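You operate a simulated robot arm through the tools that you are given. There is no shell and no other tool.

Carry out the task below with a simulated robot arm. There is one attempt and no reset: what you move stays moved.

JOB
Put things in order on the pantry worktop by the filter. At the end: the silver atta canister is in the silver steam basket; the cream recipe card (marked "RICE 2 DAL 1") stands where the silver atta canister stood; the orange basket stands where the cream dough cake stood; the cream dough cake from the pantry worktop by the filter stands where the cream recipe card stood; whatever was shut is shut again. Leave all else as you found it, and nothing knocked over. Set down upright: atta canister.

Only the result counts: the job must be done as asked and must still hold three seconds after the hand-in. Knocking over, shifting, dropping, spilling or breaking anything else fails it.

ROBOT AND FRAMES
A 6-joint arm with a two-finger parallel gripper, fixed in place. Base frame: the origin is at the foot of the arm, x ahead of it, y to its left, z up; the work surface is at about z = 0.82. Units: m, rad, N and s.
With the tool pointing down near the work surface it reaches from about 0.26 to 0.68 m from the base axis. Its first joint turns from -1.152 to 1.152 rad. Payload 2.9 kg.
The tool frame sits at the grasp point between the pads (the TCP): z along the fingers, y along the line on which they close. The tips reach 0.03 m beyond it. The gripper opens to 0.11 m. The fingers are 0.02 m wide and 0.01 m thick; the gripper's body (0.048 by 0.112 m) begins 0.055 m behind the TCP.
Orientation is that of the tool frame in the base frame, as a unit quaternion [x, y, z, w]. With the fingers straight down and closing along the base's y, the tool's x points along the base's -x, its y along +y and its z along -z.

CONTROLS
- The arm moves only by the tool servo_tool. Its argument "series" is a list of rows, each an object of numbers (a shift or turn left out is 0, a gripper value left out holds the last): "tx", "ty", "tz": the shift along the tool's x, y, z in units of 40 mm (1.0 is 40 mm); "rx", "ry", "rz": the turn, a rotation vector about the tool's x, y, z in units of 6 degrees (1.0 is 6 degrees). In form: [{"tx": .., "ty": .., "tz": .., "rx": .., "ry": .., "rz": ..}, ...]. A call has 1 to 20 rows; each row shifts and turns the commanded pose from where the row before left it, along the tool's axes as they then stand. "claw" is the opening, from 0 (shut) to 1 (fully open), set as the call begins (left out, the last holds). A call with a number of a shift or a turn outside -1 to 1 is refused whole. Rows are played at 5 a second. More than 0.05 m and 0.15 rad between two rows, or a gripper value outside its range, and nothing of the call is played. A pose out of reach is approached as far as the arm can. The call stops where the force on the tool passes 40 N (or 10 N more than at its start, if that is more) or the arm is blocked; 0.2 s more then pass. The fingers move at their own pace (about 0.108 m/s each) and stop on an object; they squeeze with about 29 N. The grip force told is the motor's: it shows also when the fingers shut on nothing. Time passes only in rows, and 0.2 s behind the last, so rows that do not move let the fingers close. The reply holds the time, the measured pose of the TCP, the force on the tool along the base axes, the opening and the grip force, in the units named above and with some noise, with the torque about the TCP (base axes, N m) and any sound that the robot's microphone picked up.
- Cameras (640 x 400 px; columns grow to the right, rows downward): "scene" is fixed at [0.0788, 0.4306, 1.3914]; the picture's right is [-0.75, -0.66, 0.00], its down [-0.33, 0.37, -0.87] and it looks along [0.57, -0.65, -0.50] (base axes); focal length 344 px, centre (320, 200). "wrist" rides on the gripper at [0.072, 0.017, -0.103] in the tool frame; the picture's right is [-0.23, 0.97, 0.00], its down [-0.76, -0.18, -0.62] and it looks along [-0.61, -0.14, 0.78] (tool axes); focal length 222 px, centre (320, 200). There is no depth. A picture from a camera that has moved, and an enlarged one, comes with that camera's place and axes in the base frame and with its lens.
- grab_frame(camera): a new picture of that camera. It takes no simulated time.
- zoom(camera, box): a new picture of the part [left, top, right, bottom] of that camera's present view, enlarged. It takes no simulated time.
- hand_in(): hands the job in; it is judged then, once.

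Places have to be worked out from the pictures, the camera data and where the tool is seen. Open the gripper and draw the arm clear of the work before you hand the job in, unless the task says otherwise.

The tools are called after "Call:" by a JSON object that holds its "method" and its "body". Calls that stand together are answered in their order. servo_tool: Moves the arm, as the interface text tells. Its arguments: {"type":"object","properties":{"series":{"type":"array"},"claw":{"type":"number"}},"required":["series"]} The other tools are called the same way: grab_frame (camera) takes a picture; zoom (camera, box) takes an enlarged picture of a part of a camera's view; hand_in () hands the job in.

At the start:

```text
time_s: 0.0
eef_pos: [0.4518, -0.2158, 1.1829]
tool_rot: [0.0, 1.0, 0.0, 0.0]
ft_force: [-0.8, -0.3, 0.3]
moment: [-0.03, -0.01, -0.02]
grip_width: 0.1098
gripper_force: 0.2
```

scene: 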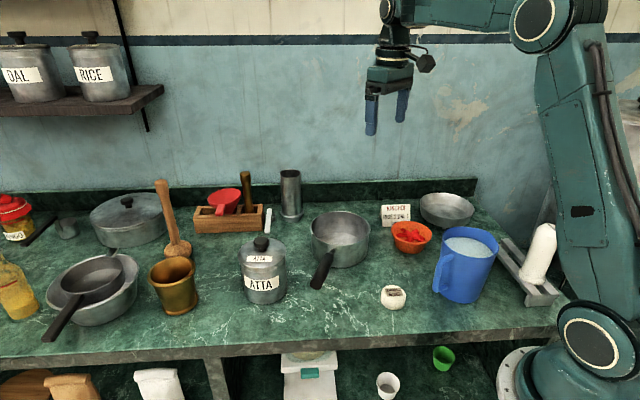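
wrist: 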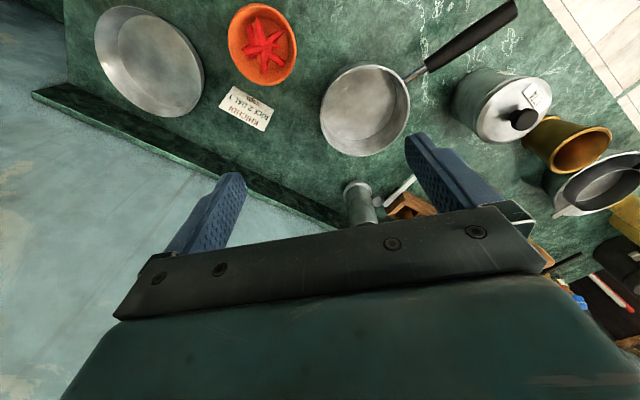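

I'll start by looking closely at the objects before moving anything.

Call:
{"method": "zoom", "body": {"camera": "scene", "box": [300, 160, 560, 330]}}

Call:
{"method": "zoom", "body": {"camera": "scene", "box": [140, 160, 400, 330]}}

Call:
{"method": "zoom", "body": {"camera": "scene", "box": [0, 160, 240, 350]}}

Call:
{"method": "zoom", "body": {"camera": "wrist", "box": [60, 0, 380, 200]}}

Call:
{"method": "zoom", "body": {"camera": "wrist", "box": [320, 0, 640, 200]}}

```text
2.35 times, centred on (430, 245) of scene
camera zoom: at [0.0788, 0.4306, 1.3914], right [-0.75, -0.66, 0.0], down [-0.33, 0.37, -0.87], along [0.57, -0.65, -0.5], focal length 810 px, centre (61, 94)
```

zoom: 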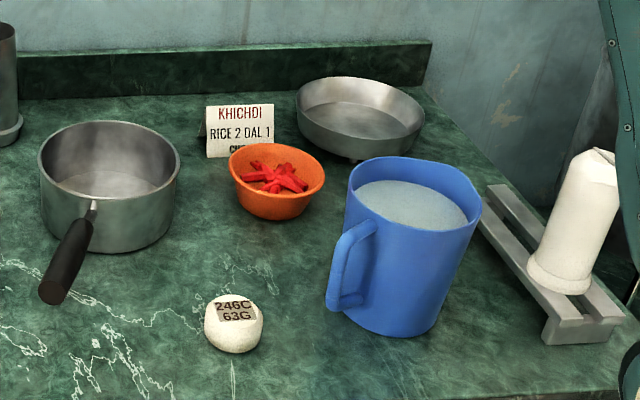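

```text
2.35 times, centred on (270, 245) of scene
camera zoom: at [0.0788, 0.4306, 1.3914], right [-0.75, -0.66, 0.0], down [-0.33, 0.37, -0.87], along [0.57, -0.65, -0.5], focal length 810 px, centre (438, 94)
```

zoom: 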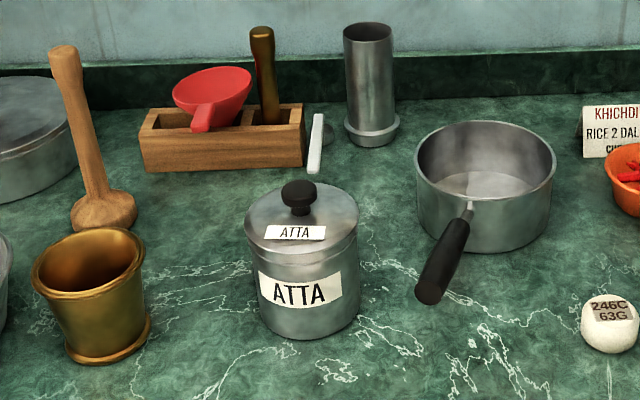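

```text
2.11 times, centred on (120, 255) of scene
camera zoom: at [0.0788, 0.4306, 1.3914], right [-0.75, -0.66, 0.0], down [-0.33, 0.37, -0.87], along [0.57, -0.65, -0.5], focal length 724 px, centre (741, 84)
```

zoom: 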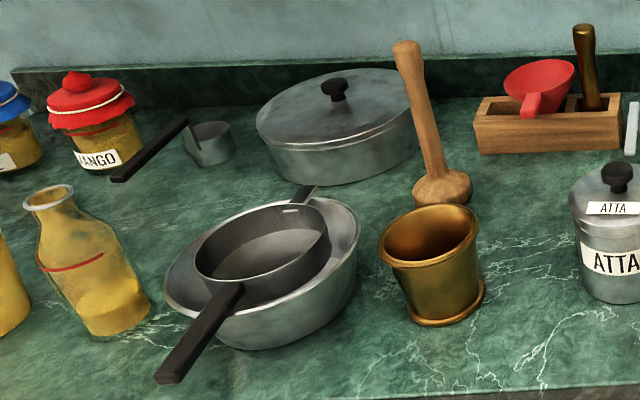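

```text
2.00 times, centred on (220, 100) of wrist
camera zoom: at [0.379, -0.1988, 1.2844], right [0.23, 0.97, 0.0], down [0.76, -0.18, 0.62], along [0.61, -0.14, -0.78], focal length 444 px, centre (520, 400)
```

zoom: 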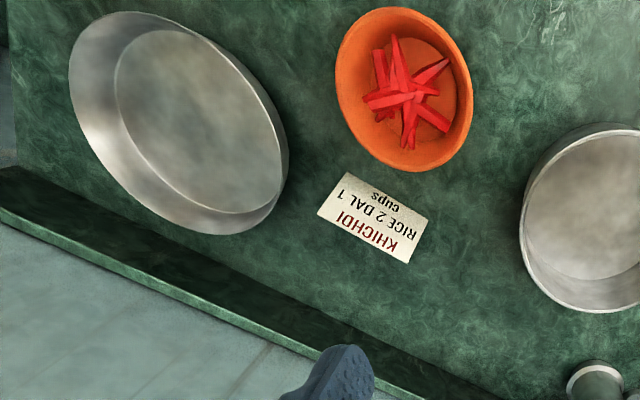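

```text
2.00 times, centred on (480, 100) of wrist
camera zoom: at [0.379, -0.1988, 1.2844], right [0.23, 0.97, 0.0], down [0.76, -0.18, 0.62], along [0.61, -0.14, -0.78], focal length 444 px, centre (0, 400)
```

zoom: 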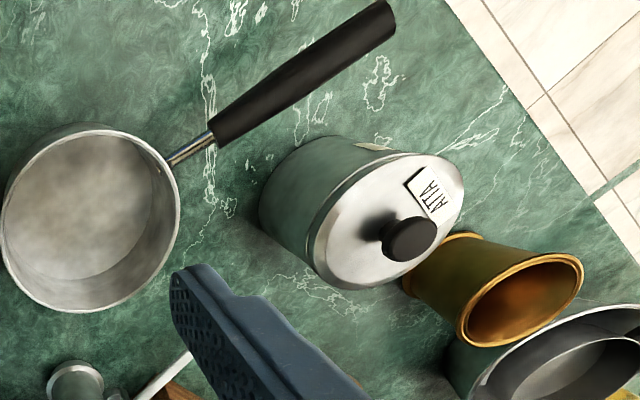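

The steam basket is probably the shallow silver pan at back right, so I'm enlarging it and the other silver vessels to check.

Call:
{"method": "zoom", "body": {"camera": "scene", "box": [400, 170, 500, 240]}}

Call:
{"method": "zoom", "body": {"camera": "wrist", "box": [80, 0, 220, 120]}}

Call:
{"method": "zoom", "body": {"camera": "scene", "box": [220, 220, 310, 310]}}

Call:
{"method": "zoom", "body": {"camera": "scene", "box": [240, 330, 480, 400]}}

Call:
{"method": "zoom", "body": {"camera": "scene", "box": [370, 190, 450, 260]}}

```text
5.71 times, centred on (450, 205) of scene
camera zoom: at [0.0788, 0.4306, 1.3914], right [-0.75, -0.66, 0.0], down [-0.33, 0.37, -0.87], along [0.57, -0.65, -0.5], focal length 1966 px, centre (-423, 171)
```

zoom: 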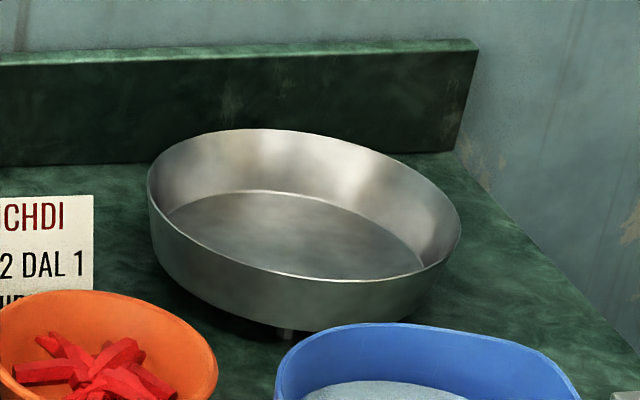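

```text
3.33 times, centred on (150, 60) of wrist
camera zoom: at [0.379, -0.1988, 1.2844], right [0.23, 0.97, 0.0], down [0.76, -0.18, 0.62], along [0.61, -0.14, -0.78], focal length 740 px, centre (887, 667)
```

zoom: 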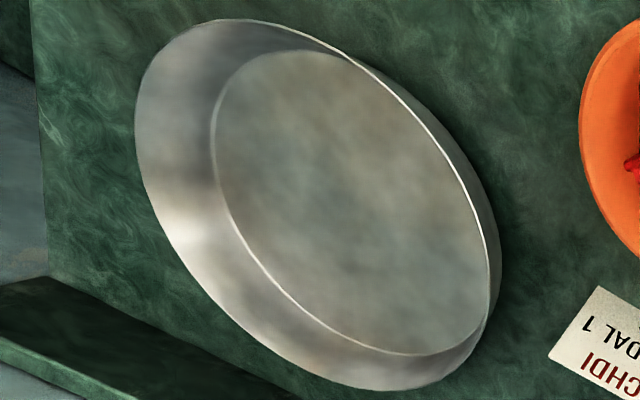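

```text
4.44 times, centred on (265, 265) of scene
camera zoom: at [0.0788, 0.4306, 1.3914], right [-0.75, -0.66, 0.0], down [-0.33, 0.37, -0.87], along [0.57, -0.65, -0.5], focal length 1529 px, centre (564, -89)
```

zoom: 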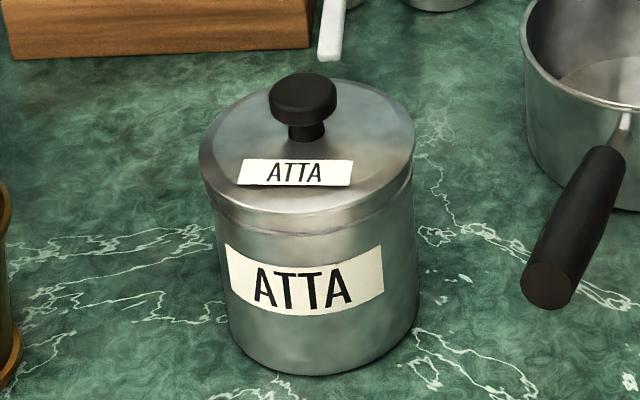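

```text
2.67 times, centred on (360, 365) of scene
camera zoom: at [0.0788, 0.4306, 1.3914], right [-0.75, -0.66, 0.0], down [-0.33, 0.37, -0.87], along [0.57, -0.65, -0.5], focal length 918 px, centre (213, -240)
```

zoom: 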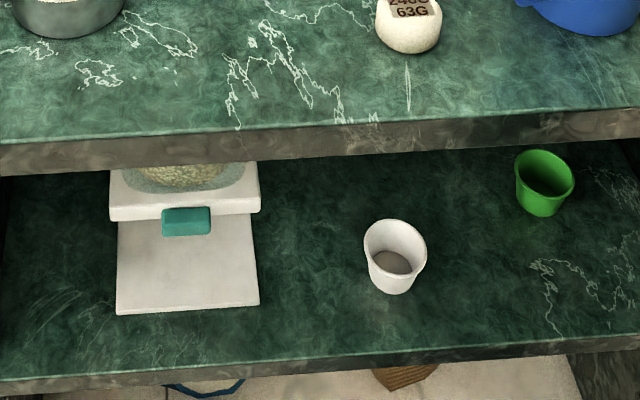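

```text
5.71 times, centred on (410, 225) of scene
camera zoom: at [0.0788, 0.4306, 1.3914], right [-0.75, -0.66, 0.0], down [-0.33, 0.37, -0.87], along [0.57, -0.65, -0.5], focal length 1966 px, centre (-194, 57)
```

zoom: 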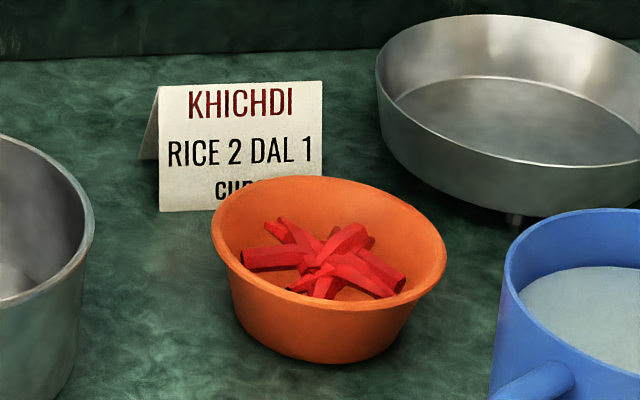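

The shallow silver pan stands on small feet, so I take it as the steam basket. It is centred near (0.37, -0.49). I'll move over the atta canister, near (0.56, 0.07), to see it up close.

Call:
{"method": "servo_tool", "body": {"series": [{"ty": 0.95, "tz": 0.3}, {"ty": 0.95, "tz": 0.3}, {"ty": 0.95, "tz": 0.3}, {"ty": 0.95, "tz": 0.3}, {"ty": 0.95, "tz": 0.3}, {"ty": 0.95, "tz": 0.3}, {"ty": 0.95, "tz": 0.3}, {"ty": 0.95, "tz": 0.3}], "claw": 1}}

Call:
{"method": "grab_frame", "body": {"camera": "wrist"}}

Call:
{"method": "grab_frame", "body": {"camera": "scene"}}

```text
time_s: 1.8
eef_pos: [0.4512, 0.0886, 1.0838]
tool_rot: [0.001, 1.0, 0.0, -0.001]
ft_force: [-0.5, -0.4, -0.1]
moment: [0.01, -0.01, 0.01]
grip_width: 0.1103
gripper_force: 0.0
```

```text
taken
camera wrist: at [0.3776, 0.105, 1.1867], right [0.23, 0.97, 0.0], down [0.76, -0.18, 0.62], along [0.61, -0.14, -0.78], focal length 222 px, centre (320, 200)
```

wrist: 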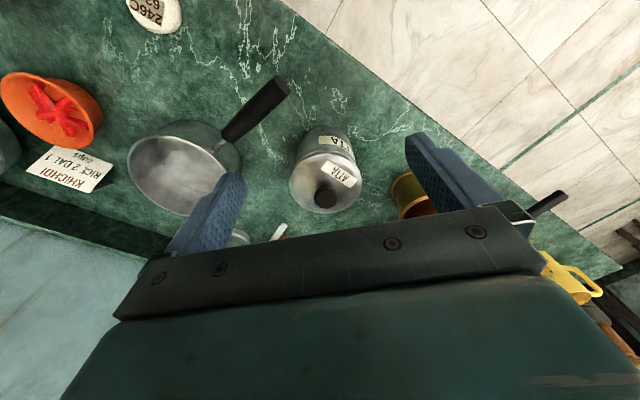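

```text
taken
```

scene: 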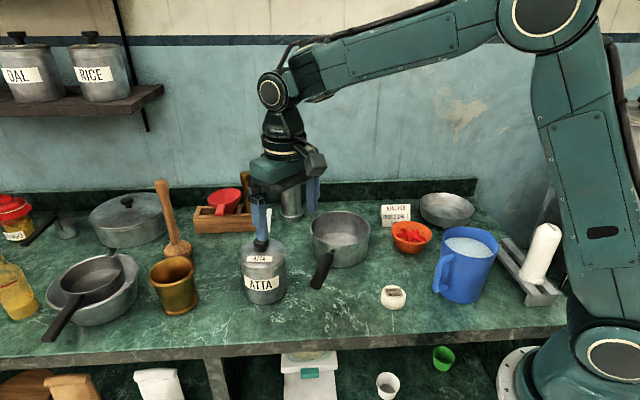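

Knob looks to be near (0.561, 0.072, 0.945). I'll enlarge the wrist view to measure the lid and knob.

Call:
{"method": "zoom", "body": {"camera": "wrist", "box": [270, 110, 390, 220]}}

Call:
{"method": "zoom", "body": {"camera": "scene", "box": [220, 170, 320, 310]}}

Call:
{"method": "zoom", "body": {"camera": "wrist", "box": [0, 40, 240, 220]}}

```text
3.64 times, centred on (330, 165) of wrist
camera zoom: at [0.3776, 0.105, 1.1867], right [0.23, 0.97, 0.0], down [0.76, -0.18, 0.62], along [0.61, -0.14, -0.78], focal length 808 px, centre (284, 327)
```

zoom: 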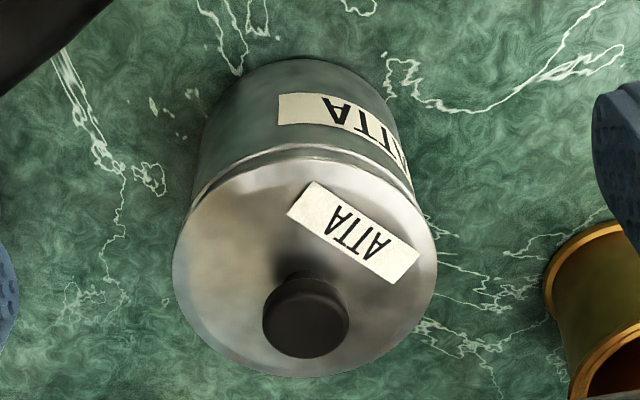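

```text
2.86 times, centred on (270, 240) of scene
camera zoom: at [0.0788, 0.4306, 1.3914], right [-0.75, -0.66, 0.0], down [-0.33, 0.37, -0.87], along [0.57, -0.65, -0.5], focal length 983 px, centre (463, 86)
```

zoom: 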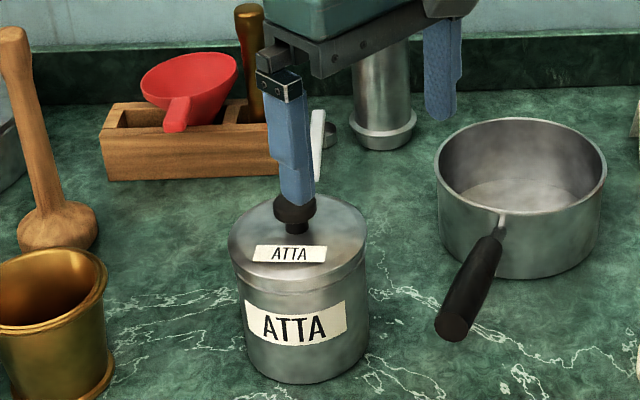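

```text
2.22 times, centred on (120, 130) of wrist
camera zoom: at [0.3776, 0.105, 1.1867], right [0.23, 0.97, 0.0], down [0.76, -0.18, 0.62], along [0.61, -0.14, -0.78], focal length 494 px, centre (764, 356)
```

zoom: 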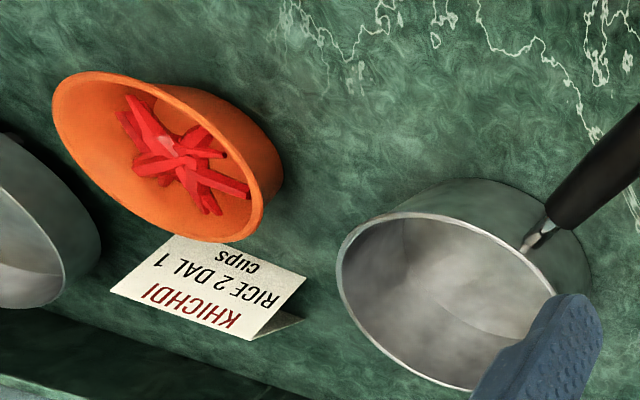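

The lid is about 0.104 m across and its top is at about z = 0.914. The knob is roughly 0.033 m wide, with its top near 0.955. I'll move above the knob and check alignment.

Call:
{"method": "servo_tool", "body": {"series": [{"tx": -0.68, "ty": -0.104, "tz": 0.45}, {"tx": -0.68, "ty": -0.104, "tz": 0.45}, {"tx": -0.68, "ty": -0.104, "tz": 0.45}, {"tx": -0.68, "ty": -0.104, "tz": 0.45}, {}]}}

Call:
{"method": "grab_frame", "body": {"camera": "wrist"}}

Call:
{"method": "zoom", "body": {"camera": "scene", "box": [200, 150, 340, 310]}}

```text
time_s: 3.0
eef_pos: [0.5615, 0.0712, 1.0123]
tool_rot: [0.0, 1.0, 0.0, 0.0]
ft_force: [0.1, 0.2, -0.4]
moment: [0.02, -0.03, -0.03]
grip_width: 0.1101
gripper_force: 0.0
```

```text
taken
camera wrist: at [0.4875, 0.0871, 1.1142], right [0.23, 0.97, 0.0], down [0.76, -0.18, 0.62], along [0.61, -0.14, -0.78], focal length 222 px, centre (320, 200)
```

wrist: 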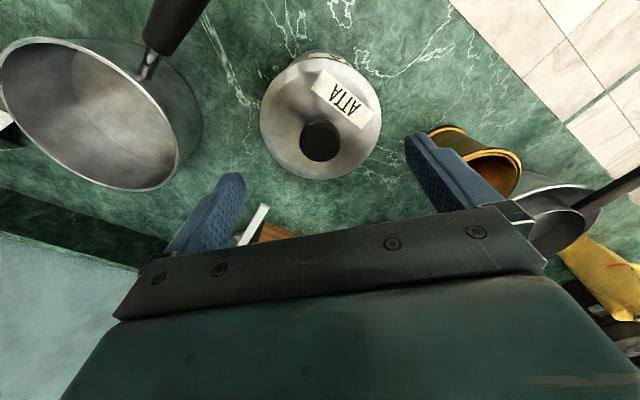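

```text
2.50 times, centred on (270, 230) of scene
camera zoom: at [0.0788, 0.4306, 1.3914], right [-0.75, -0.66, 0.0], down [-0.33, 0.37, -0.87], along [0.57, -0.65, -0.5], focal length 860 px, centre (445, 125)
```

zoom: 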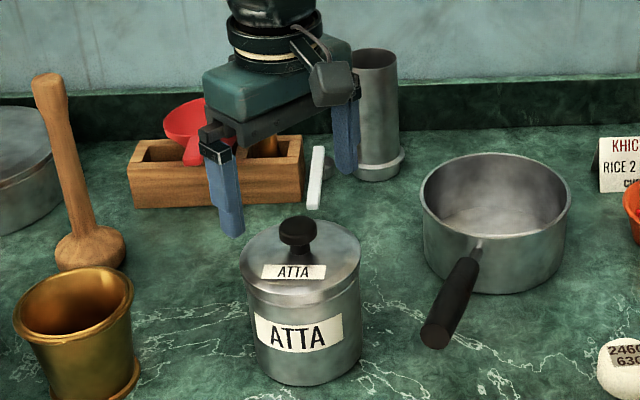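

Knob projects to (0.5616, 0.0712) — the TCP is right over it. Descend to z ≈ 0.950 (tips just above the lid) with the gripper open.

Call:
{"method": "servo_tool", "body": {"series": [{"tz": 0.6}, {"tz": 0.6}, {"tz": 0.33}, {}]}}

Call:
{"method": "zoom", "body": {"camera": "scene", "box": [220, 170, 320, 310]}}

Call:
{"method": "grab_frame", "body": {"camera": "wrist"}}

```text
time_s: 4.0
eef_pos: [0.5589, 0.0703, 0.9531]
tool_rot: [0.0, 1.0, 0.0, 0.0]
ft_force: [-0.2, -0.6, -0.2]
moment: [0.02, 0.0, 0.01]
grip_width: 0.1099
gripper_force: 0.0
```

```text
2.86 times, centred on (270, 240) of scene
camera zoom: at [0.0788, 0.4306, 1.3914], right [-0.75, -0.66, 0.0], down [-0.33, 0.37, -0.87], along [0.57, -0.65, -0.5], focal length 983 px, centre (463, 86)
```

zoom: 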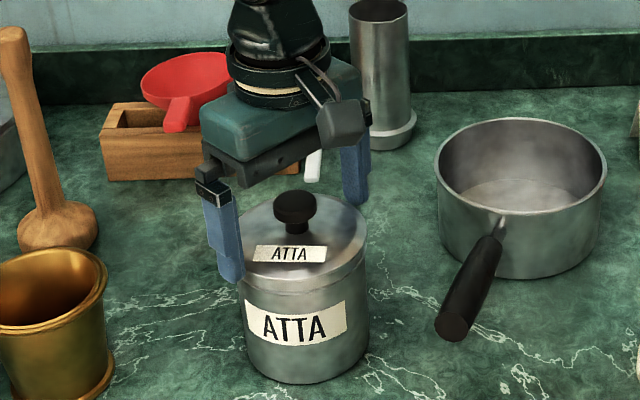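

```text
taken
camera wrist: at [0.4865, 0.0868, 1.0545], right [0.23, 0.97, 0.0], down [0.76, -0.18, 0.62], along [0.61, -0.14, -0.78], focal length 222 px, centre (320, 200)
```

wrist: 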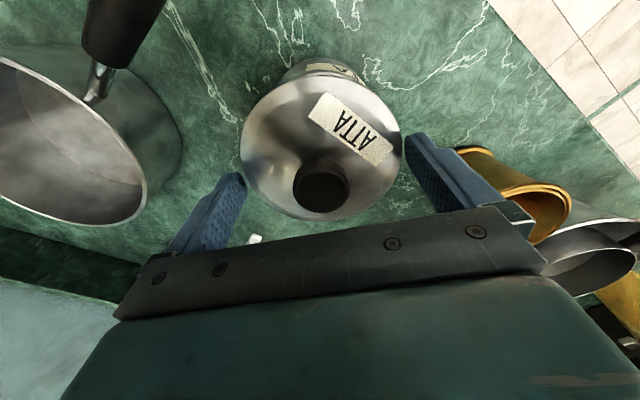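

The lid top looks to be at about z = 0.922 and the knob disc spans about 0.938–0.952, so I'm raising slightly to TCP z ≈ 0.961. The tips will then clear the lid, and I'll close on the knob.

Call:
{"method": "servo_tool", "body": {"series": [{"tz": -0.18, "tx": -0.04, "ty": 0.02}, {}]}}

Call:
{"method": "servo_tool", "body": {"series": [{}, {}, {}, {}], "claw": 0}}

Call:
{"method": "zoom", "body": {"camera": "scene", "box": [220, 170, 320, 310]}}

```text
time_s: 4.6
eef_pos: [0.5612, 0.0716, 0.9599]
tool_rot: [0.0, 1.0, 0.0, -0.001]
ft_force: [-0.6, 0.3, 0.7]
moment: [0.0, -0.02, -0.03]
grip_width: 0.1101
gripper_force: 0.0
```

```text
time_s: 5.6
eef_pos: [0.5632, 0.0715, 0.9624]
tool_rot: [-0.001, 1.0, 0.0, 0.005]
ft_force: [3.4, -2.1, 32.5]
moment: [-0.07, 0.17, 0.12]
grip_width: 0.0299
gripper_force: 29.0
```

```text
2.86 times, centred on (270, 240) of scene
camera zoom: at [0.0783, 0.4305, 1.3914], right [-0.75, -0.66, 0.0], down [-0.33, 0.37, -0.87], along [0.57, -0.65, -0.5], focal length 983 px, centre (463, 86)
```

zoom: 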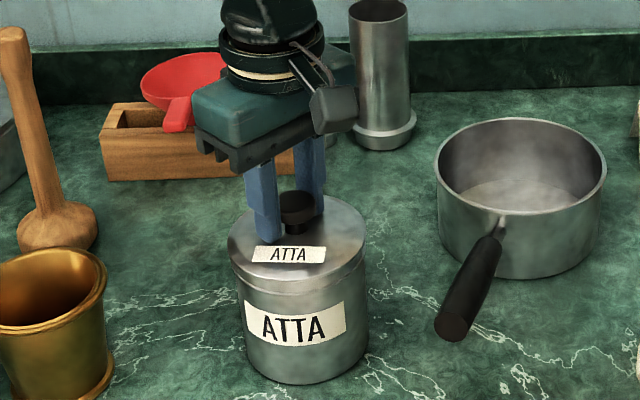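

The fingers closed at about 30 mm on the knob, but the tool reads about 32 N upward. I'll hold still for a moment and read again.

Call:
{"method": "servo_tool", "body": {"series": [{}, {}]}}

Call:
{"method": "zoom", "body": {"camera": "scene", "box": [240, 190, 300, 250]}}

Call:
{"method": "grab_frame", "body": {"camera": "wrist"}}

```text
time_s: 6.2
eef_pos: [0.5636, 0.0719, 0.9633]
tool_rot: [0.0, 1.0, 0.001, 0.004]
ft_force: [5.9, -1.4, 30.9]
moment: [-0.02, 0.0, 0.24]
grip_width: 0.03
gripper_force: 29.2
```

```text
6.67 times, centred on (270, 220) of scene
camera zoom: at [0.0784, 0.4305, 1.3914], right [-0.75, -0.66, 0.0], down [-0.33, 0.37, -0.87], along [0.57, -0.65, -0.5], focal length 2294 px, centre (653, 67)
```

zoom: 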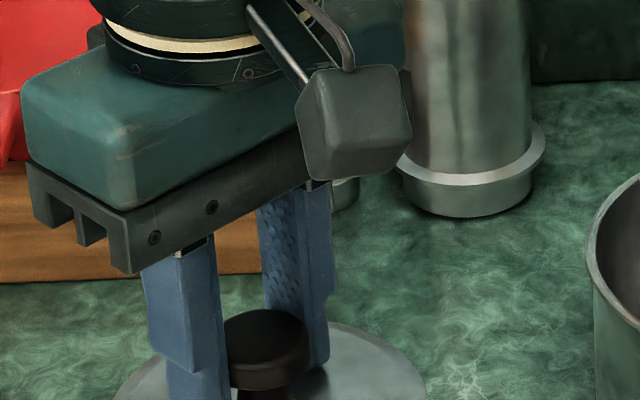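

```text
taken
camera wrist: at [0.4897, 0.0882, 1.0647], right [0.23, 0.97, 0.0], down [0.76, -0.18, 0.63], along [0.61, -0.14, -0.78], focal length 222 px, centre (320, 200)
```

wrist: 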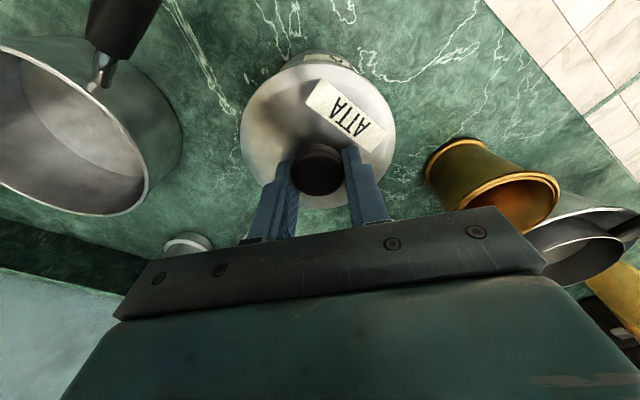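

The finger tips seem to be pressing on the domed lid centre. I'll open, raise about 9 mm, and re-close higher on the knob.

Call:
{"method": "servo_tool", "body": {"series": [{}, {"tz": -0.22}, {}], "claw": 0.6}}

Call:
{"method": "servo_tool", "body": {"series": [{}, {}, {}], "claw": 0}}

Call:
{"method": "zoom", "body": {"camera": "scene", "box": [230, 190, 310, 310]}}

```text
time_s: 7.0
eef_pos: [0.5597, 0.0709, 0.9686]
tool_rot: [0.0, 1.0, 0.0, -0.002]
ft_force: [0.7, 0.5, 0.3]
moment: [-0.01, -0.03, -0.03]
grip_width: 0.0662
gripper_force: 0.1
```

```text
time_s: 7.8
eef_pos: [0.5615, 0.0718, 0.9703]
tool_rot: [0.0, 1.0, 0.0, 0.0]
ft_force: [0.9, -0.7, -0.8]
moment: [-0.01, -0.03, 0.0]
grip_width: 0.0296
gripper_force: 28.6
heard: snap
```

```text
3.33 times, centred on (270, 250) of scene
camera zoom: at [0.0788, 0.4306, 1.3914], right [-0.75, -0.66, 0.0], down [-0.33, 0.37, -0.87], along [0.57, -0.65, -0.5], focal length 1147 px, centre (487, 33)
```

zoom: 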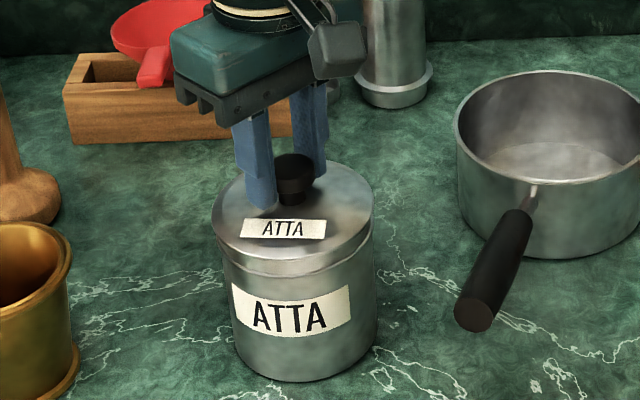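

A "snap" was heard as the fingers closed, so I'm inspecting the lid and knob closely before lifting.

Call:
{"method": "zoom", "body": {"camera": "scene", "box": [235, 220, 295, 270]}}

Call:
{"method": "zoom", "body": {"camera": "wrist", "box": [230, 40, 410, 220]}}

Call:
{"method": "grab_frame", "body": {"camera": "scene"}}

```text
8.00 times, centred on (265, 245) of scene
camera zoom: at [0.0788, 0.4306, 1.3914], right [-0.75, -0.66, 0.0], down [-0.33, 0.37, -0.87], along [0.57, -0.65, -0.5], focal length 2753 px, centre (760, -160)
```

zoom: 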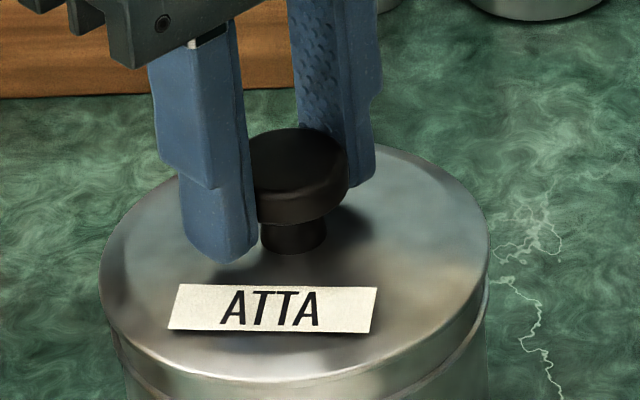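

```text
2.22 times, centred on (320, 130) of wrist
camera zoom: at [0.4889, 0.0883, 1.0717], right [0.23, 0.97, 0.0], down [0.76, -0.18, 0.62], along [0.61, -0.14, -0.78], focal length 494 px, centre (320, 356)
```

zoom: 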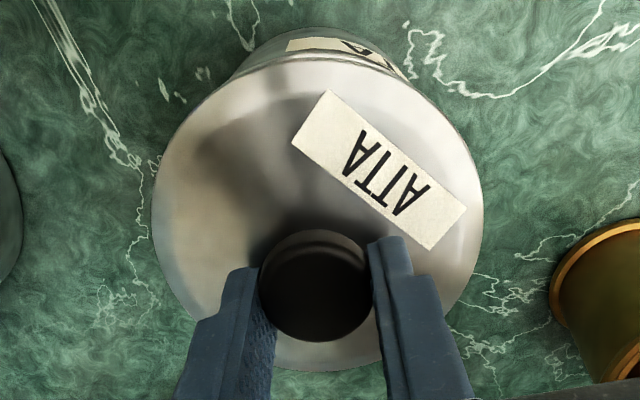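

```text
taken
```

scene: 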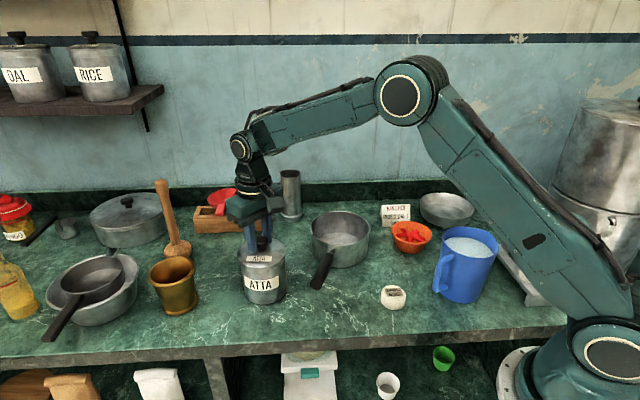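

Lid still looks seated and the fingers hold the knob disc. I'll lift a few millimetres and watch the load to see whether the whole canister comes or only the lid.

Call:
{"method": "servo_tool", "body": {"series": [{"tz": -0.1}, {}]}}

Call:
{"method": "zoom", "body": {"camera": "scene", "box": [225, 220, 305, 310]}}

```text
time_s: 8.4
eef_pos: [0.5625, 0.0736, 0.9738]
tool_rot: [0.0, 1.0, 0.0, 0.001]
ft_force: [0.4, -0.1, 0.2]
moment: [0.01, -0.04, 0.0]
grip_width: 0.0294
gripper_force: 29.5
```

```text
4.44 times, centred on (265, 265) of scene
camera zoom: at [0.0788, 0.4306, 1.3914], right [-0.75, -0.66, 0.0], down [-0.33, 0.37, -0.87], along [0.57, -0.65, -0.5], focal length 1529 px, centre (564, -89)
```

zoom: 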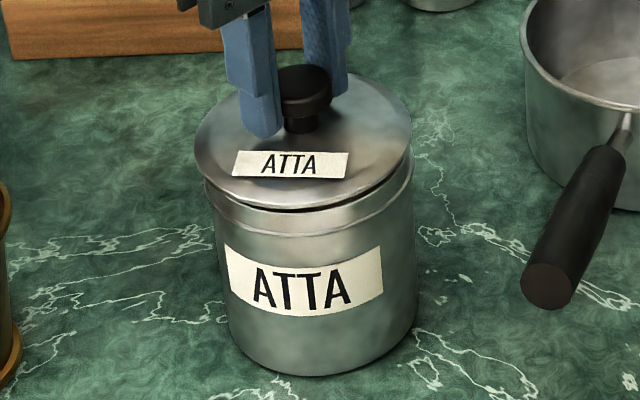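

The lid is a separate body: a gap opened under it, and the snap was its catch letting go. The lid is wider than the body, so I'll set it aside on free worktop near (0.375, 0.0). I'll grip the body with vertical fingers, move it, then refit the lid. First I'll lift the lid clear and look.

Call:
{"method": "servo_tool", "body": {"series": [{"tz": -0.3}, {"tz": -0.6}, {"tz": -0.9}, {"tz": -0.9}, {}]}}

Call:
{"method": "zoom", "body": {"camera": "scene", "box": [200, 160, 330, 310]}}

Call:
{"method": "zoom", "body": {"camera": "wrist", "box": [200, 0, 440, 220]}}

```text
time_s: 9.6
eef_pos: [0.5611, 0.0714, 1.0802]
tool_rot: [0.0, 1.0, -0.001, 0.0]
ft_force: [0.1, 0.0, 0.0]
moment: [-0.03, 0.02, 0.02]
grip_width: 0.0296
gripper_force: 29.3
```

```text
2.67 times, centred on (265, 235) of scene
camera zoom: at [0.0788, 0.4306, 1.3914], right [-0.75, -0.66, 0.0], down [-0.33, 0.37, -0.87], along [0.57, -0.65, -0.5], focal length 918 px, centre (467, 107)
```

zoom: 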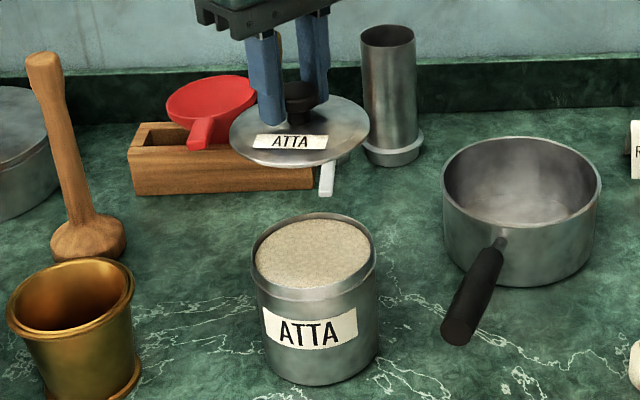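

```text
1.82 times, centred on (320, 110) of wrist
camera zoom: at [0.4886, 0.0881, 1.1822], right [0.23, 0.97, 0.0], down [0.76, -0.18, 0.62], along [0.61, -0.14, -0.78], focal length 404 px, centre (320, 364)
```

zoom: 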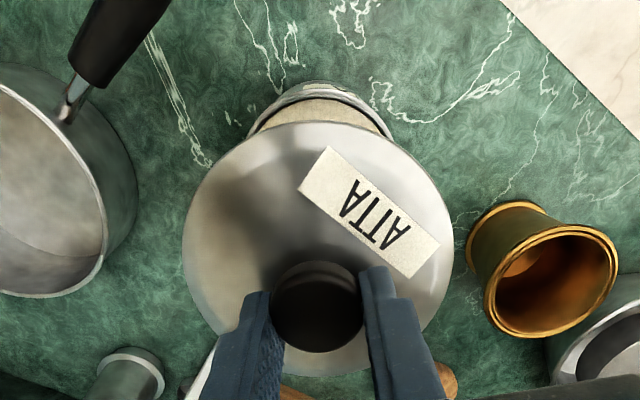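

The lid is a thin disc, and the body is about 0.102 m across with its rim at about z = 0.915. I'm carrying the lid over to the free spot near (0.37, 0.0) and lowering partway.

Call:
{"method": "servo_tool", "body": {"series": [{"tx": 0.92, "ty": -0.35}, {"tx": 0.92, "ty": -0.35}, {"tx": 0.92, "ty": -0.35}, {"tx": 0.92, "ty": -0.35}, {"tx": 0.92, "ty": -0.35}, {"tz": 0.9}, {"tz": 0.9}, {"tz": 0.9}, {"tz": 0.9}, {}]}}

Call:
{"method": "grab_frame", "body": {"camera": "scene"}}

Call:
{"method": "grab_frame", "body": {"camera": "wrist"}}

```text
time_s: 11.8
eef_pos: [0.3772, 0.0015, 0.9354]
tool_rot: [0.0, 1.0, 0.0, 0.001]
ft_force: [0.0, -0.7, -0.1]
moment: [-0.03, -0.02, 0.02]
grip_width: 0.0296
gripper_force: 29.3
```

```text
taken
```

scene: 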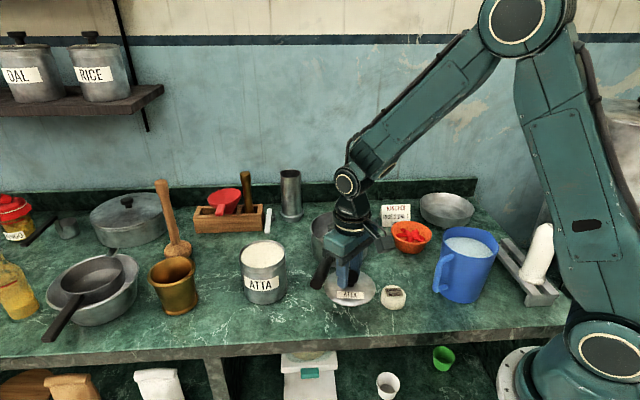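

```text
taken
camera wrist: at [0.3045, 0.0181, 1.0371], right [0.23, 0.97, 0.0], down [0.76, -0.18, 0.62], along [0.61, -0.14, -0.78], focal length 222 px, centre (320, 200)
```

wrist: 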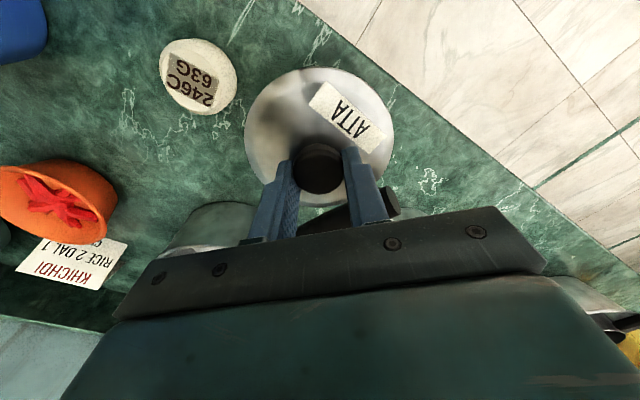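

The lid is clear of the saucepan handle tip, which I now put near (0.43, 0.047, 0.895), and of the cake. I'm lowering towards the worktop.

Call:
{"method": "servo_tool", "body": {"series": [{"tz": 0.5}, {"tz": 0.5}, {"tz": 0.3}, {"tz": 0.1}, {}]}}

Call:
{"method": "zoom", "body": {"camera": "scene", "box": [290, 220, 430, 340]}}

```text
time_s: 13.0
eef_pos: [0.38, 0.0015, 0.8795]
tool_rot: [0.0, 1.0, 0.0, 0.0]
ft_force: [0.1, -0.4, -0.1]
moment: [0.04, 0.01, -0.03]
grip_width: 0.0292
gripper_force: 29.4
```

```text
3.33 times, centred on (360, 280) of scene
camera zoom: at [0.0788, 0.4306, 1.3914], right [-0.75, -0.66, 0.0], down [-0.33, 0.37, -0.87], along [0.57, -0.65, -0.5], focal length 1147 px, centre (187, -67)
```

zoom: 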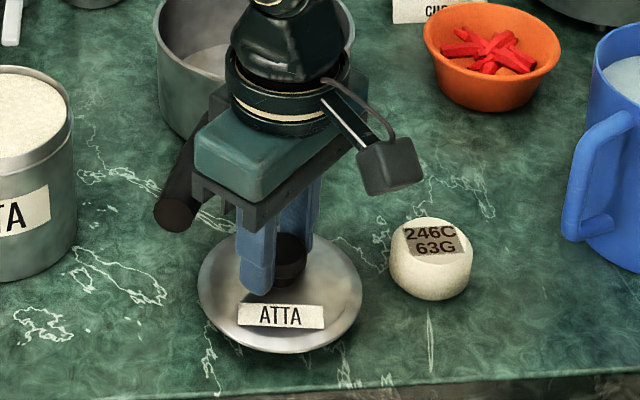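

Still no contact (shadow shows a slight gap). I'm continuing down in ~1.5 mm steps and watching the force.

Call:
{"method": "servo_tool", "body": {"series": [{"tz": 0.05}, {"tz": 0.04}, {}]}}

Call:
{"method": "servo_tool", "body": {"series": [{"tz": 0.04}, {}]}}

Call:
{"method": "zoom", "body": {"camera": "scene", "box": [320, 260, 400, 320]}}

```text
time_s: 13.8
eef_pos: [0.378, 0.0028, 0.8763]
tool_rot: [0.0, 1.0, 0.001, 0.0]
ft_force: [0.1, 0.8, -0.9]
moment: [0.03, -0.01, 0.0]
grip_width: 0.0293
gripper_force: 29.1
```

```text
time_s: 14.4
eef_pos: [0.3791, 0.0029, 0.8754]
tool_rot: [0.0, 1.0, 0.0, 0.0]
ft_force: [1.0, 0.3, -1.3]
moment: [-0.01, 0.0, 0.03]
grip_width: 0.0292
gripper_force: 29.3
```

```text
6.67 times, centred on (360, 290) of scene
camera zoom: at [0.0788, 0.4306, 1.3914], right [-0.75, -0.66, 0.0], down [-0.33, 0.37, -0.87], along [0.57, -0.65, -0.5], focal length 2294 px, centre (53, -400)
```

zoom: 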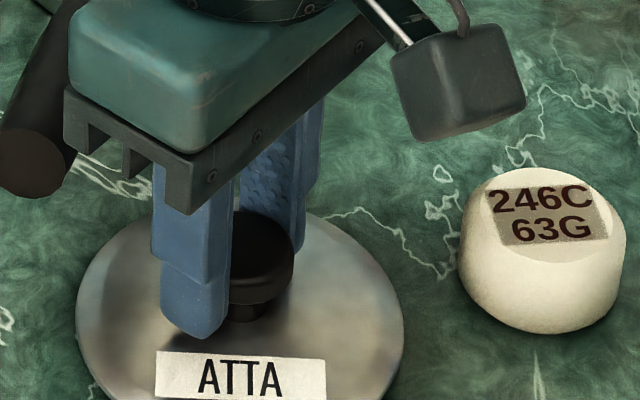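

Call:
{"method": "servo_tool", "body": {"series": [{"tz": 0.04}, {}]}}

Call:
{"method": "zoom", "body": {"camera": "scene", "box": [325, 270, 395, 320]}}

```text
time_s: 15.0
eef_pos: [0.3783, 0.0026, 0.8727]
tool_rot: [0.0, 1.0, 0.0, 0.0]
ft_force: [0.7, 0.0, -1.1]
moment: [0.0, -0.01, 0.01]
grip_width: 0.0291
gripper_force: 29.0
```

```text
8.00 times, centred on (360, 295) of scene
camera zoom: at [0.0788, 0.4306, 1.3914], right [-0.75, -0.66, 0.0], down [-0.33, 0.37, -0.87], along [0.57, -0.65, -0.5], focal length 2753 px, centre (0, -560)
```

zoom: 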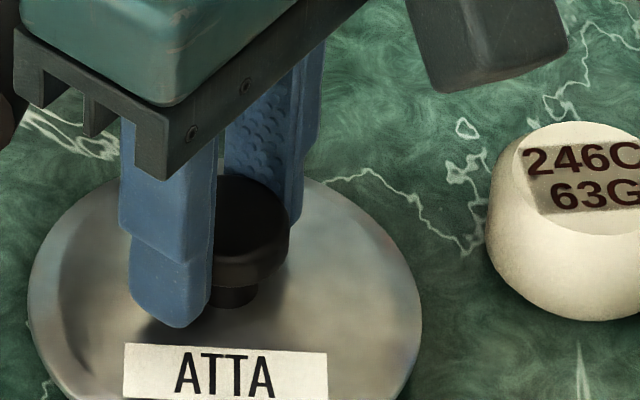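

No contact force yet; a little further down in small steps.

Call:
{"method": "servo_tool", "body": {"series": [{"tz": 0.03}, {}]}}

Call:
{"method": "servo_tool", "body": {"series": [{"tz": 0.03}, {}]}}

Call:
{"method": "zoom", "body": {"camera": "scene", "box": [320, 270, 400, 330]}}

```text
time_s: 15.6
eef_pos: [0.3781, 0.0025, 0.8724]
tool_rot: [0.0, 1.0, 0.0, 0.0]
ft_force: [-0.6, -0.3, 0.2]
moment: [0.01, 0.0, 0.0]
grip_width: 0.0294
gripper_force: 28.8
```

```text
time_s: 16.2
eef_pos: [0.3793, 0.003, 0.8707]
tool_rot: [0.0, 1.0, 0.001, 0.0]
ft_force: [0.2, -0.4, -0.3]
moment: [-0.01, 0.02, -0.01]
grip_width: 0.0295
gripper_force: 28.9
```

```text
6.67 times, centred on (360, 300) of scene
camera zoom: at [0.0788, 0.4306, 1.3914], right [-0.75, -0.66, 0.0], down [-0.33, 0.37, -0.87], along [0.57, -0.65, -0.5], focal length 2294 px, centre (53, -467)
```

zoom: 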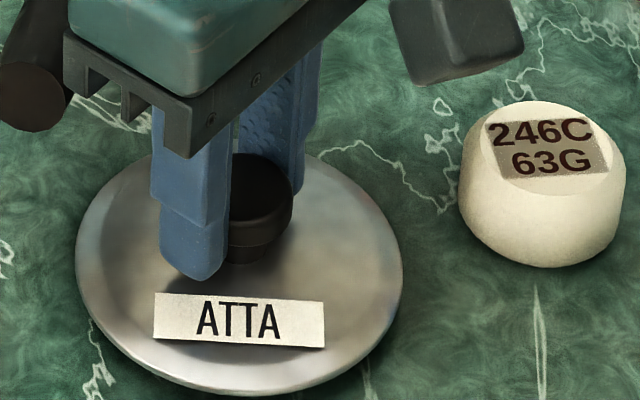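

Call:
{"method": "servo_tool", "body": {"series": [{"tz": 0.04}, {}]}}

Call:
{"method": "servo_tool", "body": {"series": [{"tz": 0.04}, {}]}}

Call:
{"method": "zoom", "body": {"camera": "scene", "box": [320, 270, 400, 330]}}

```text
time_s: 16.8
eef_pos: [0.3788, 0.0015, 0.8689]
tool_rot: [0.0, 1.0, 0.001, 0.0]
ft_force: [0.0, 0.2, -0.1]
moment: [0.01, 0.01, -0.01]
grip_width: 0.0291
gripper_force: 29.6
```

```text
time_s: 17.4
eef_pos: [0.38, 0.0033, 0.8684]
tool_rot: [0.0, 1.0, 0.0, 0.0]
ft_force: [0.2, 0.0, -0.8]
moment: [-0.04, 0.0, 0.01]
grip_width: 0.0293
gripper_force: 28.8
```

```text
6.67 times, centred on (360, 300) of scene
camera zoom: at [0.0788, 0.4306, 1.3914], right [-0.75, -0.66, 0.0], down [-0.33, 0.37, -0.87], along [0.57, -0.65, -0.5], focal length 2294 px, centre (53, -467)
```

zoom: 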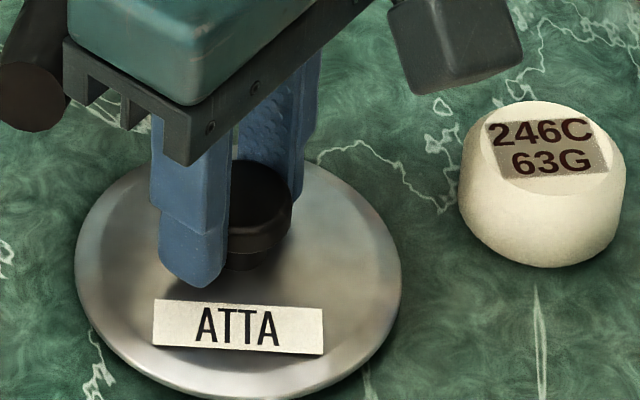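

Call:
{"method": "servo_tool", "body": {"series": [{"tz": 0.05}, {}]}}

Call:
{"method": "servo_tool", "body": {"series": [{"tz": 0.05}, {}]}}

Call:
{"method": "zoom", "body": {"camera": "scene", "box": [320, 270, 400, 330]}}

```text
time_s: 18.0
eef_pos: [0.3786, 0.0029, 0.8662]
tool_rot: [-0.001, 1.0, 0.0, 0.0]
ft_force: [0.3, 0.0, -0.6]
moment: [0.04, -0.01, 0.04]
grip_width: 0.0292
gripper_force: 28.9
```

```text
time_s: 18.6
eef_pos: [0.3775, 0.002, 0.8657]
tool_rot: [0.001, 1.0, 0.001, 0.0]
ft_force: [-0.6, -0.1, 0.5]
moment: [0.02, -0.02, 0.03]
grip_width: 0.0294
gripper_force: 28.5
```

```text
6.67 times, centred on (360, 300) of scene
camera zoom: at [0.0788, 0.4306, 1.3914], right [-0.75, -0.66, 0.0], down [-0.33, 0.37, -0.87], along [0.57, -0.65, -0.5], focal length 2294 px, centre (53, -467)
```

zoom: 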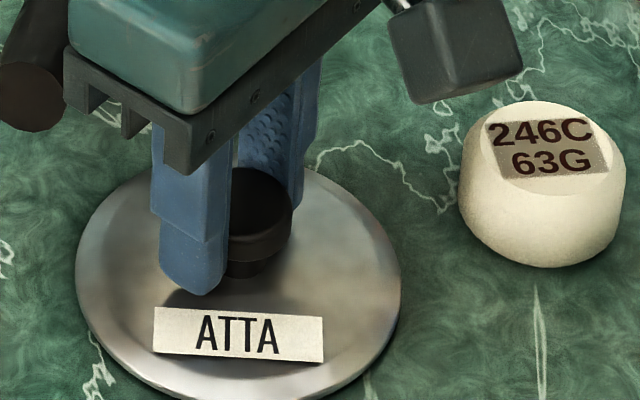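

Call:
{"method": "servo_tool", "body": {"series": [{"tz": 0.05}, {}]}}

Call:
{"method": "zoom", "body": {"camera": "scene", "box": [310, 285, 390, 345]}}

```text
time_s: 19.2
eef_pos: [0.3778, 0.0024, 0.8632]
tool_rot: [0.0, 1.0, 0.0, 0.001]
ft_force: [0.5, -0.7, 3.8]
moment: [0.02, 0.11, 0.02]
grip_width: 0.0293
gripper_force: 28.5
```

```text
6.67 times, centred on (350, 315) of scene
camera zoom: at [0.0787, 0.4306, 1.3914], right [-0.75, -0.66, 0.0], down [-0.33, 0.37, -0.87], along [0.57, -0.65, -0.5], focal length 2294 px, centre (120, -567)
```

zoom: 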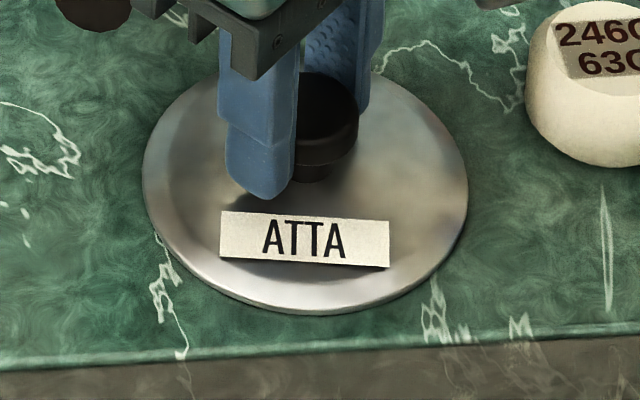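

Contact at TCP z ≈ 0.863 (about 4 N). I'll release the lid here, note the place (0.378, 0.0025), and rise.

Call:
{"method": "servo_tool", "body": {"series": [{}, {}, {}], "claw": 0.6}}

Call:
{"method": "servo_tool", "body": {"series": [{"tz": -0.4}, {"tz": -0.8}, {"tz": -0.9}, {"tz": -0.9}, {"tz": -0.9}, {}]}}

Call:
{"method": "grab_frame", "body": {"camera": "wrist"}}

Call:
{"method": "grab_frame", "body": {"camera": "scene"}}

```text
time_s: 20.0
eef_pos: [0.3782, 0.0033, 0.8636]
tool_rot: [0.0, 1.0, 0.0, 0.0]
ft_force: [-0.8, 0.5, -0.3]
moment: [-0.01, 0.01, -0.01]
grip_width: 0.0659
gripper_force: 0.1
```

```text
time_s: 21.4
eef_pos: [0.3766, 0.0037, 1.0198]
tool_rot: [0.0, 1.0, 0.0, 0.0]
ft_force: [0.1, -0.2, -0.4]
moment: [-0.01, 0.03, -0.01]
grip_width: 0.0661
gripper_force: 0.1
```

```text
taken
camera wrist: at [0.304, 0.0198, 1.1218], right [0.23, 0.97, 0.0], down [0.76, -0.18, 0.62], along [0.61, -0.14, -0.78], focal length 222 px, centre (320, 200)
```

wrist: 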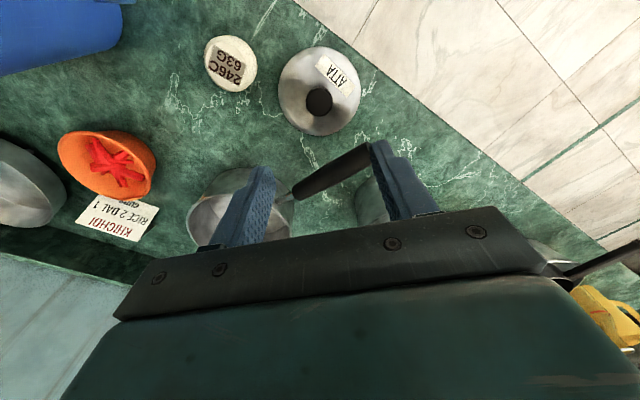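

```text
taken
```

scene: 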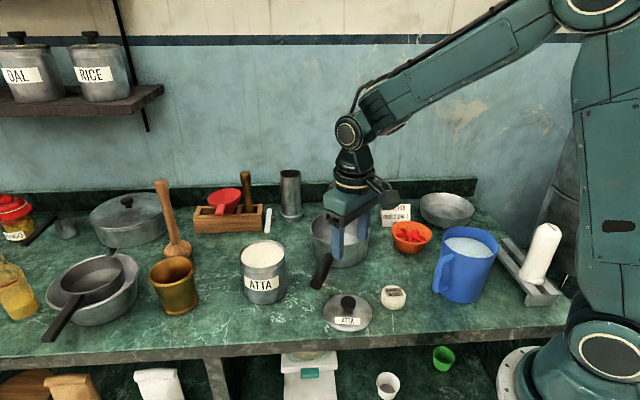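

The lid is flat on the worktop. I'm returning over the open canister at (0.562, 0.072) with the gripper fully open and checking alignment before descending.

Call:
{"method": "servo_tool", "body": {"series": [{"tx": -0.92, "ty": 0.35}, {"tx": -0.92, "ty": 0.35}, {"tx": -0.92, "ty": 0.35}, {"tx": -0.92, "ty": 0.35}, {"tx": -0.92, "ty": 0.35}, {"tz": 0.5}, {"tz": 0.4}, {}], "claw": 1}}

Call:
{"method": "grab_frame", "body": {"camera": "wrist"}}

Call:
{"method": "zoom", "body": {"camera": "scene", "box": [210, 180, 320, 310]}}

```text
time_s: 23.2
eef_pos: [0.5626, 0.0749, 0.9832]
tool_rot: [-0.001, 1.0, -0.001, 0.001]
ft_force: [-0.7, -0.2, -0.2]
moment: [-0.03, 0.03, 0.01]
grip_width: 0.1095
gripper_force: 0.2
```

```text
taken
camera wrist: at [0.4896, 0.0911, 1.0846], right [0.23, 0.97, 0.0], down [0.76, -0.18, 0.62], along [0.61, -0.14, -0.78], focal length 222 px, centre (320, 200)
```

wrist: 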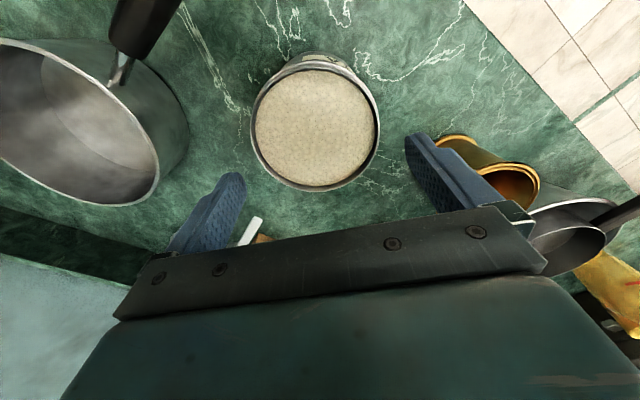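

```text
3.08 times, centred on (265, 245) of scene
camera zoom: at [0.0788, 0.4306, 1.3914], right [-0.75, -0.66, 0.0], down [-0.33, 0.37, -0.87], along [0.57, -0.65, -0.5], focal length 1059 px, centre (489, 62)
```

zoom: 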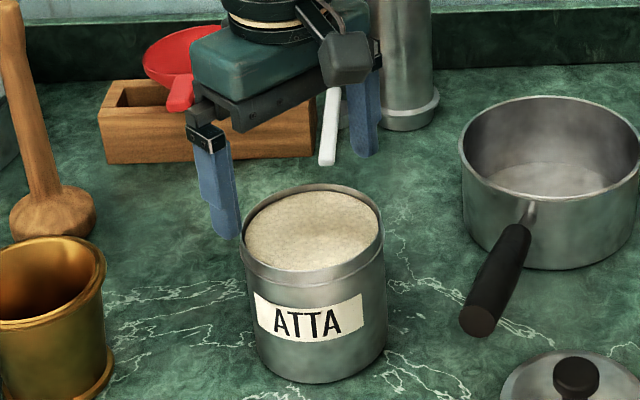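

Alignment in y is within about 2 mm, and there is about 4 mm clearance on each side. I'll descend slowly to TCP z ≈ 0.90 around the body.

Call:
{"method": "servo_tool", "body": {"series": [{"tz": 0.4}, {"tz": 0.4}, {"tz": 0.4}, {"tz": 0.4}, {"tz": 0.4}, {}]}}

Call:
{"method": "zoom", "body": {"camera": "scene", "box": [210, 180, 320, 310]}}

```text
time_s: 24.6
eef_pos: [0.5612, 0.0736, 0.9028]
tool_rot: [0.0, 1.0, 0.0, 0.0]
ft_force: [0.7, 0.1, 0.2]
moment: [-0.02, -0.01, -0.01]
grip_width: 0.11
gripper_force: 0.0
```

```text
3.08 times, centred on (265, 245) of scene
camera zoom: at [0.0788, 0.4306, 1.3914], right [-0.75, -0.66, 0.0], down [-0.33, 0.37, -0.87], along [0.57, -0.65, -0.5], focal length 1059 px, centre (489, 62)
```

zoom: 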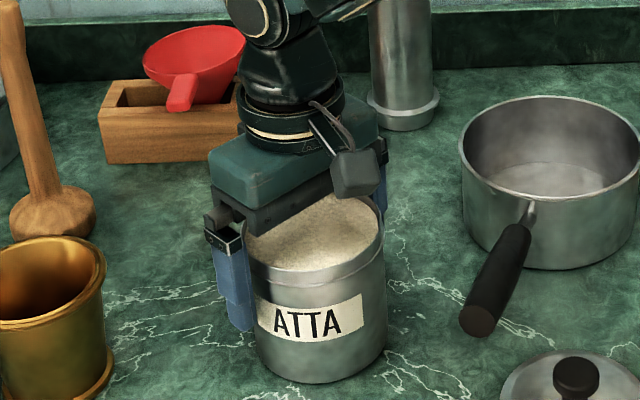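

The fingers straddle the body with no contact force. I'll close on it now.

Call:
{"method": "servo_tool", "body": {"series": [{}, {}, {}], "claw": 0}}

Call:
{"method": "servo_tool", "body": {"series": [{"tz": -0.1}, {"tz": -0.15}, {}]}}

Call:
{"method": "zoom", "body": {"camera": "scene", "box": [210, 180, 320, 310]}}

```text
time_s: 25.4
eef_pos: [0.5621, 0.0738, 0.9028]
tool_rot: [0.001, 1.0, 0.0, 0.0]
ft_force: [-0.5, -0.6, -0.1]
moment: [0.01, -0.11, -0.05]
grip_width: 0.0984
gripper_force: 28.8
```

```text
time_s: 26.2
eef_pos: [0.5621, 0.0728, 0.9136]
tool_rot: [0.0, 1.0, 0.0, 0.0]
ft_force: [0.2, 0.0, -6.2]
moment: [-0.03, -0.02, 0.0]
grip_width: 0.0979
gripper_force: 29.3
```

```text
3.08 times, centred on (265, 245) of scene
camera zoom: at [0.0789, 0.4307, 1.3914], right [-0.75, -0.66, 0.0], down [-0.33, 0.37, -0.87], along [0.57, -0.65, -0.5], focal length 1059 px, centre (489, 62)
```

zoom: 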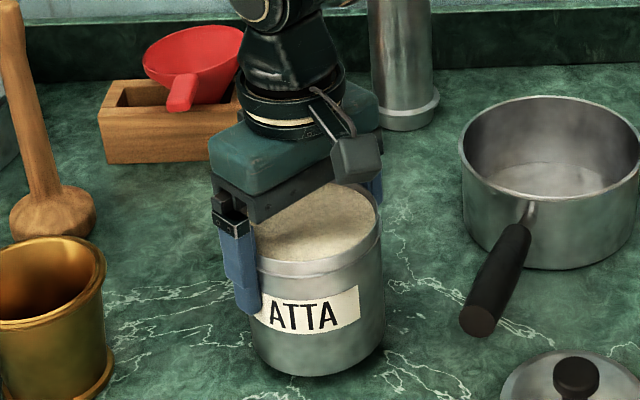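

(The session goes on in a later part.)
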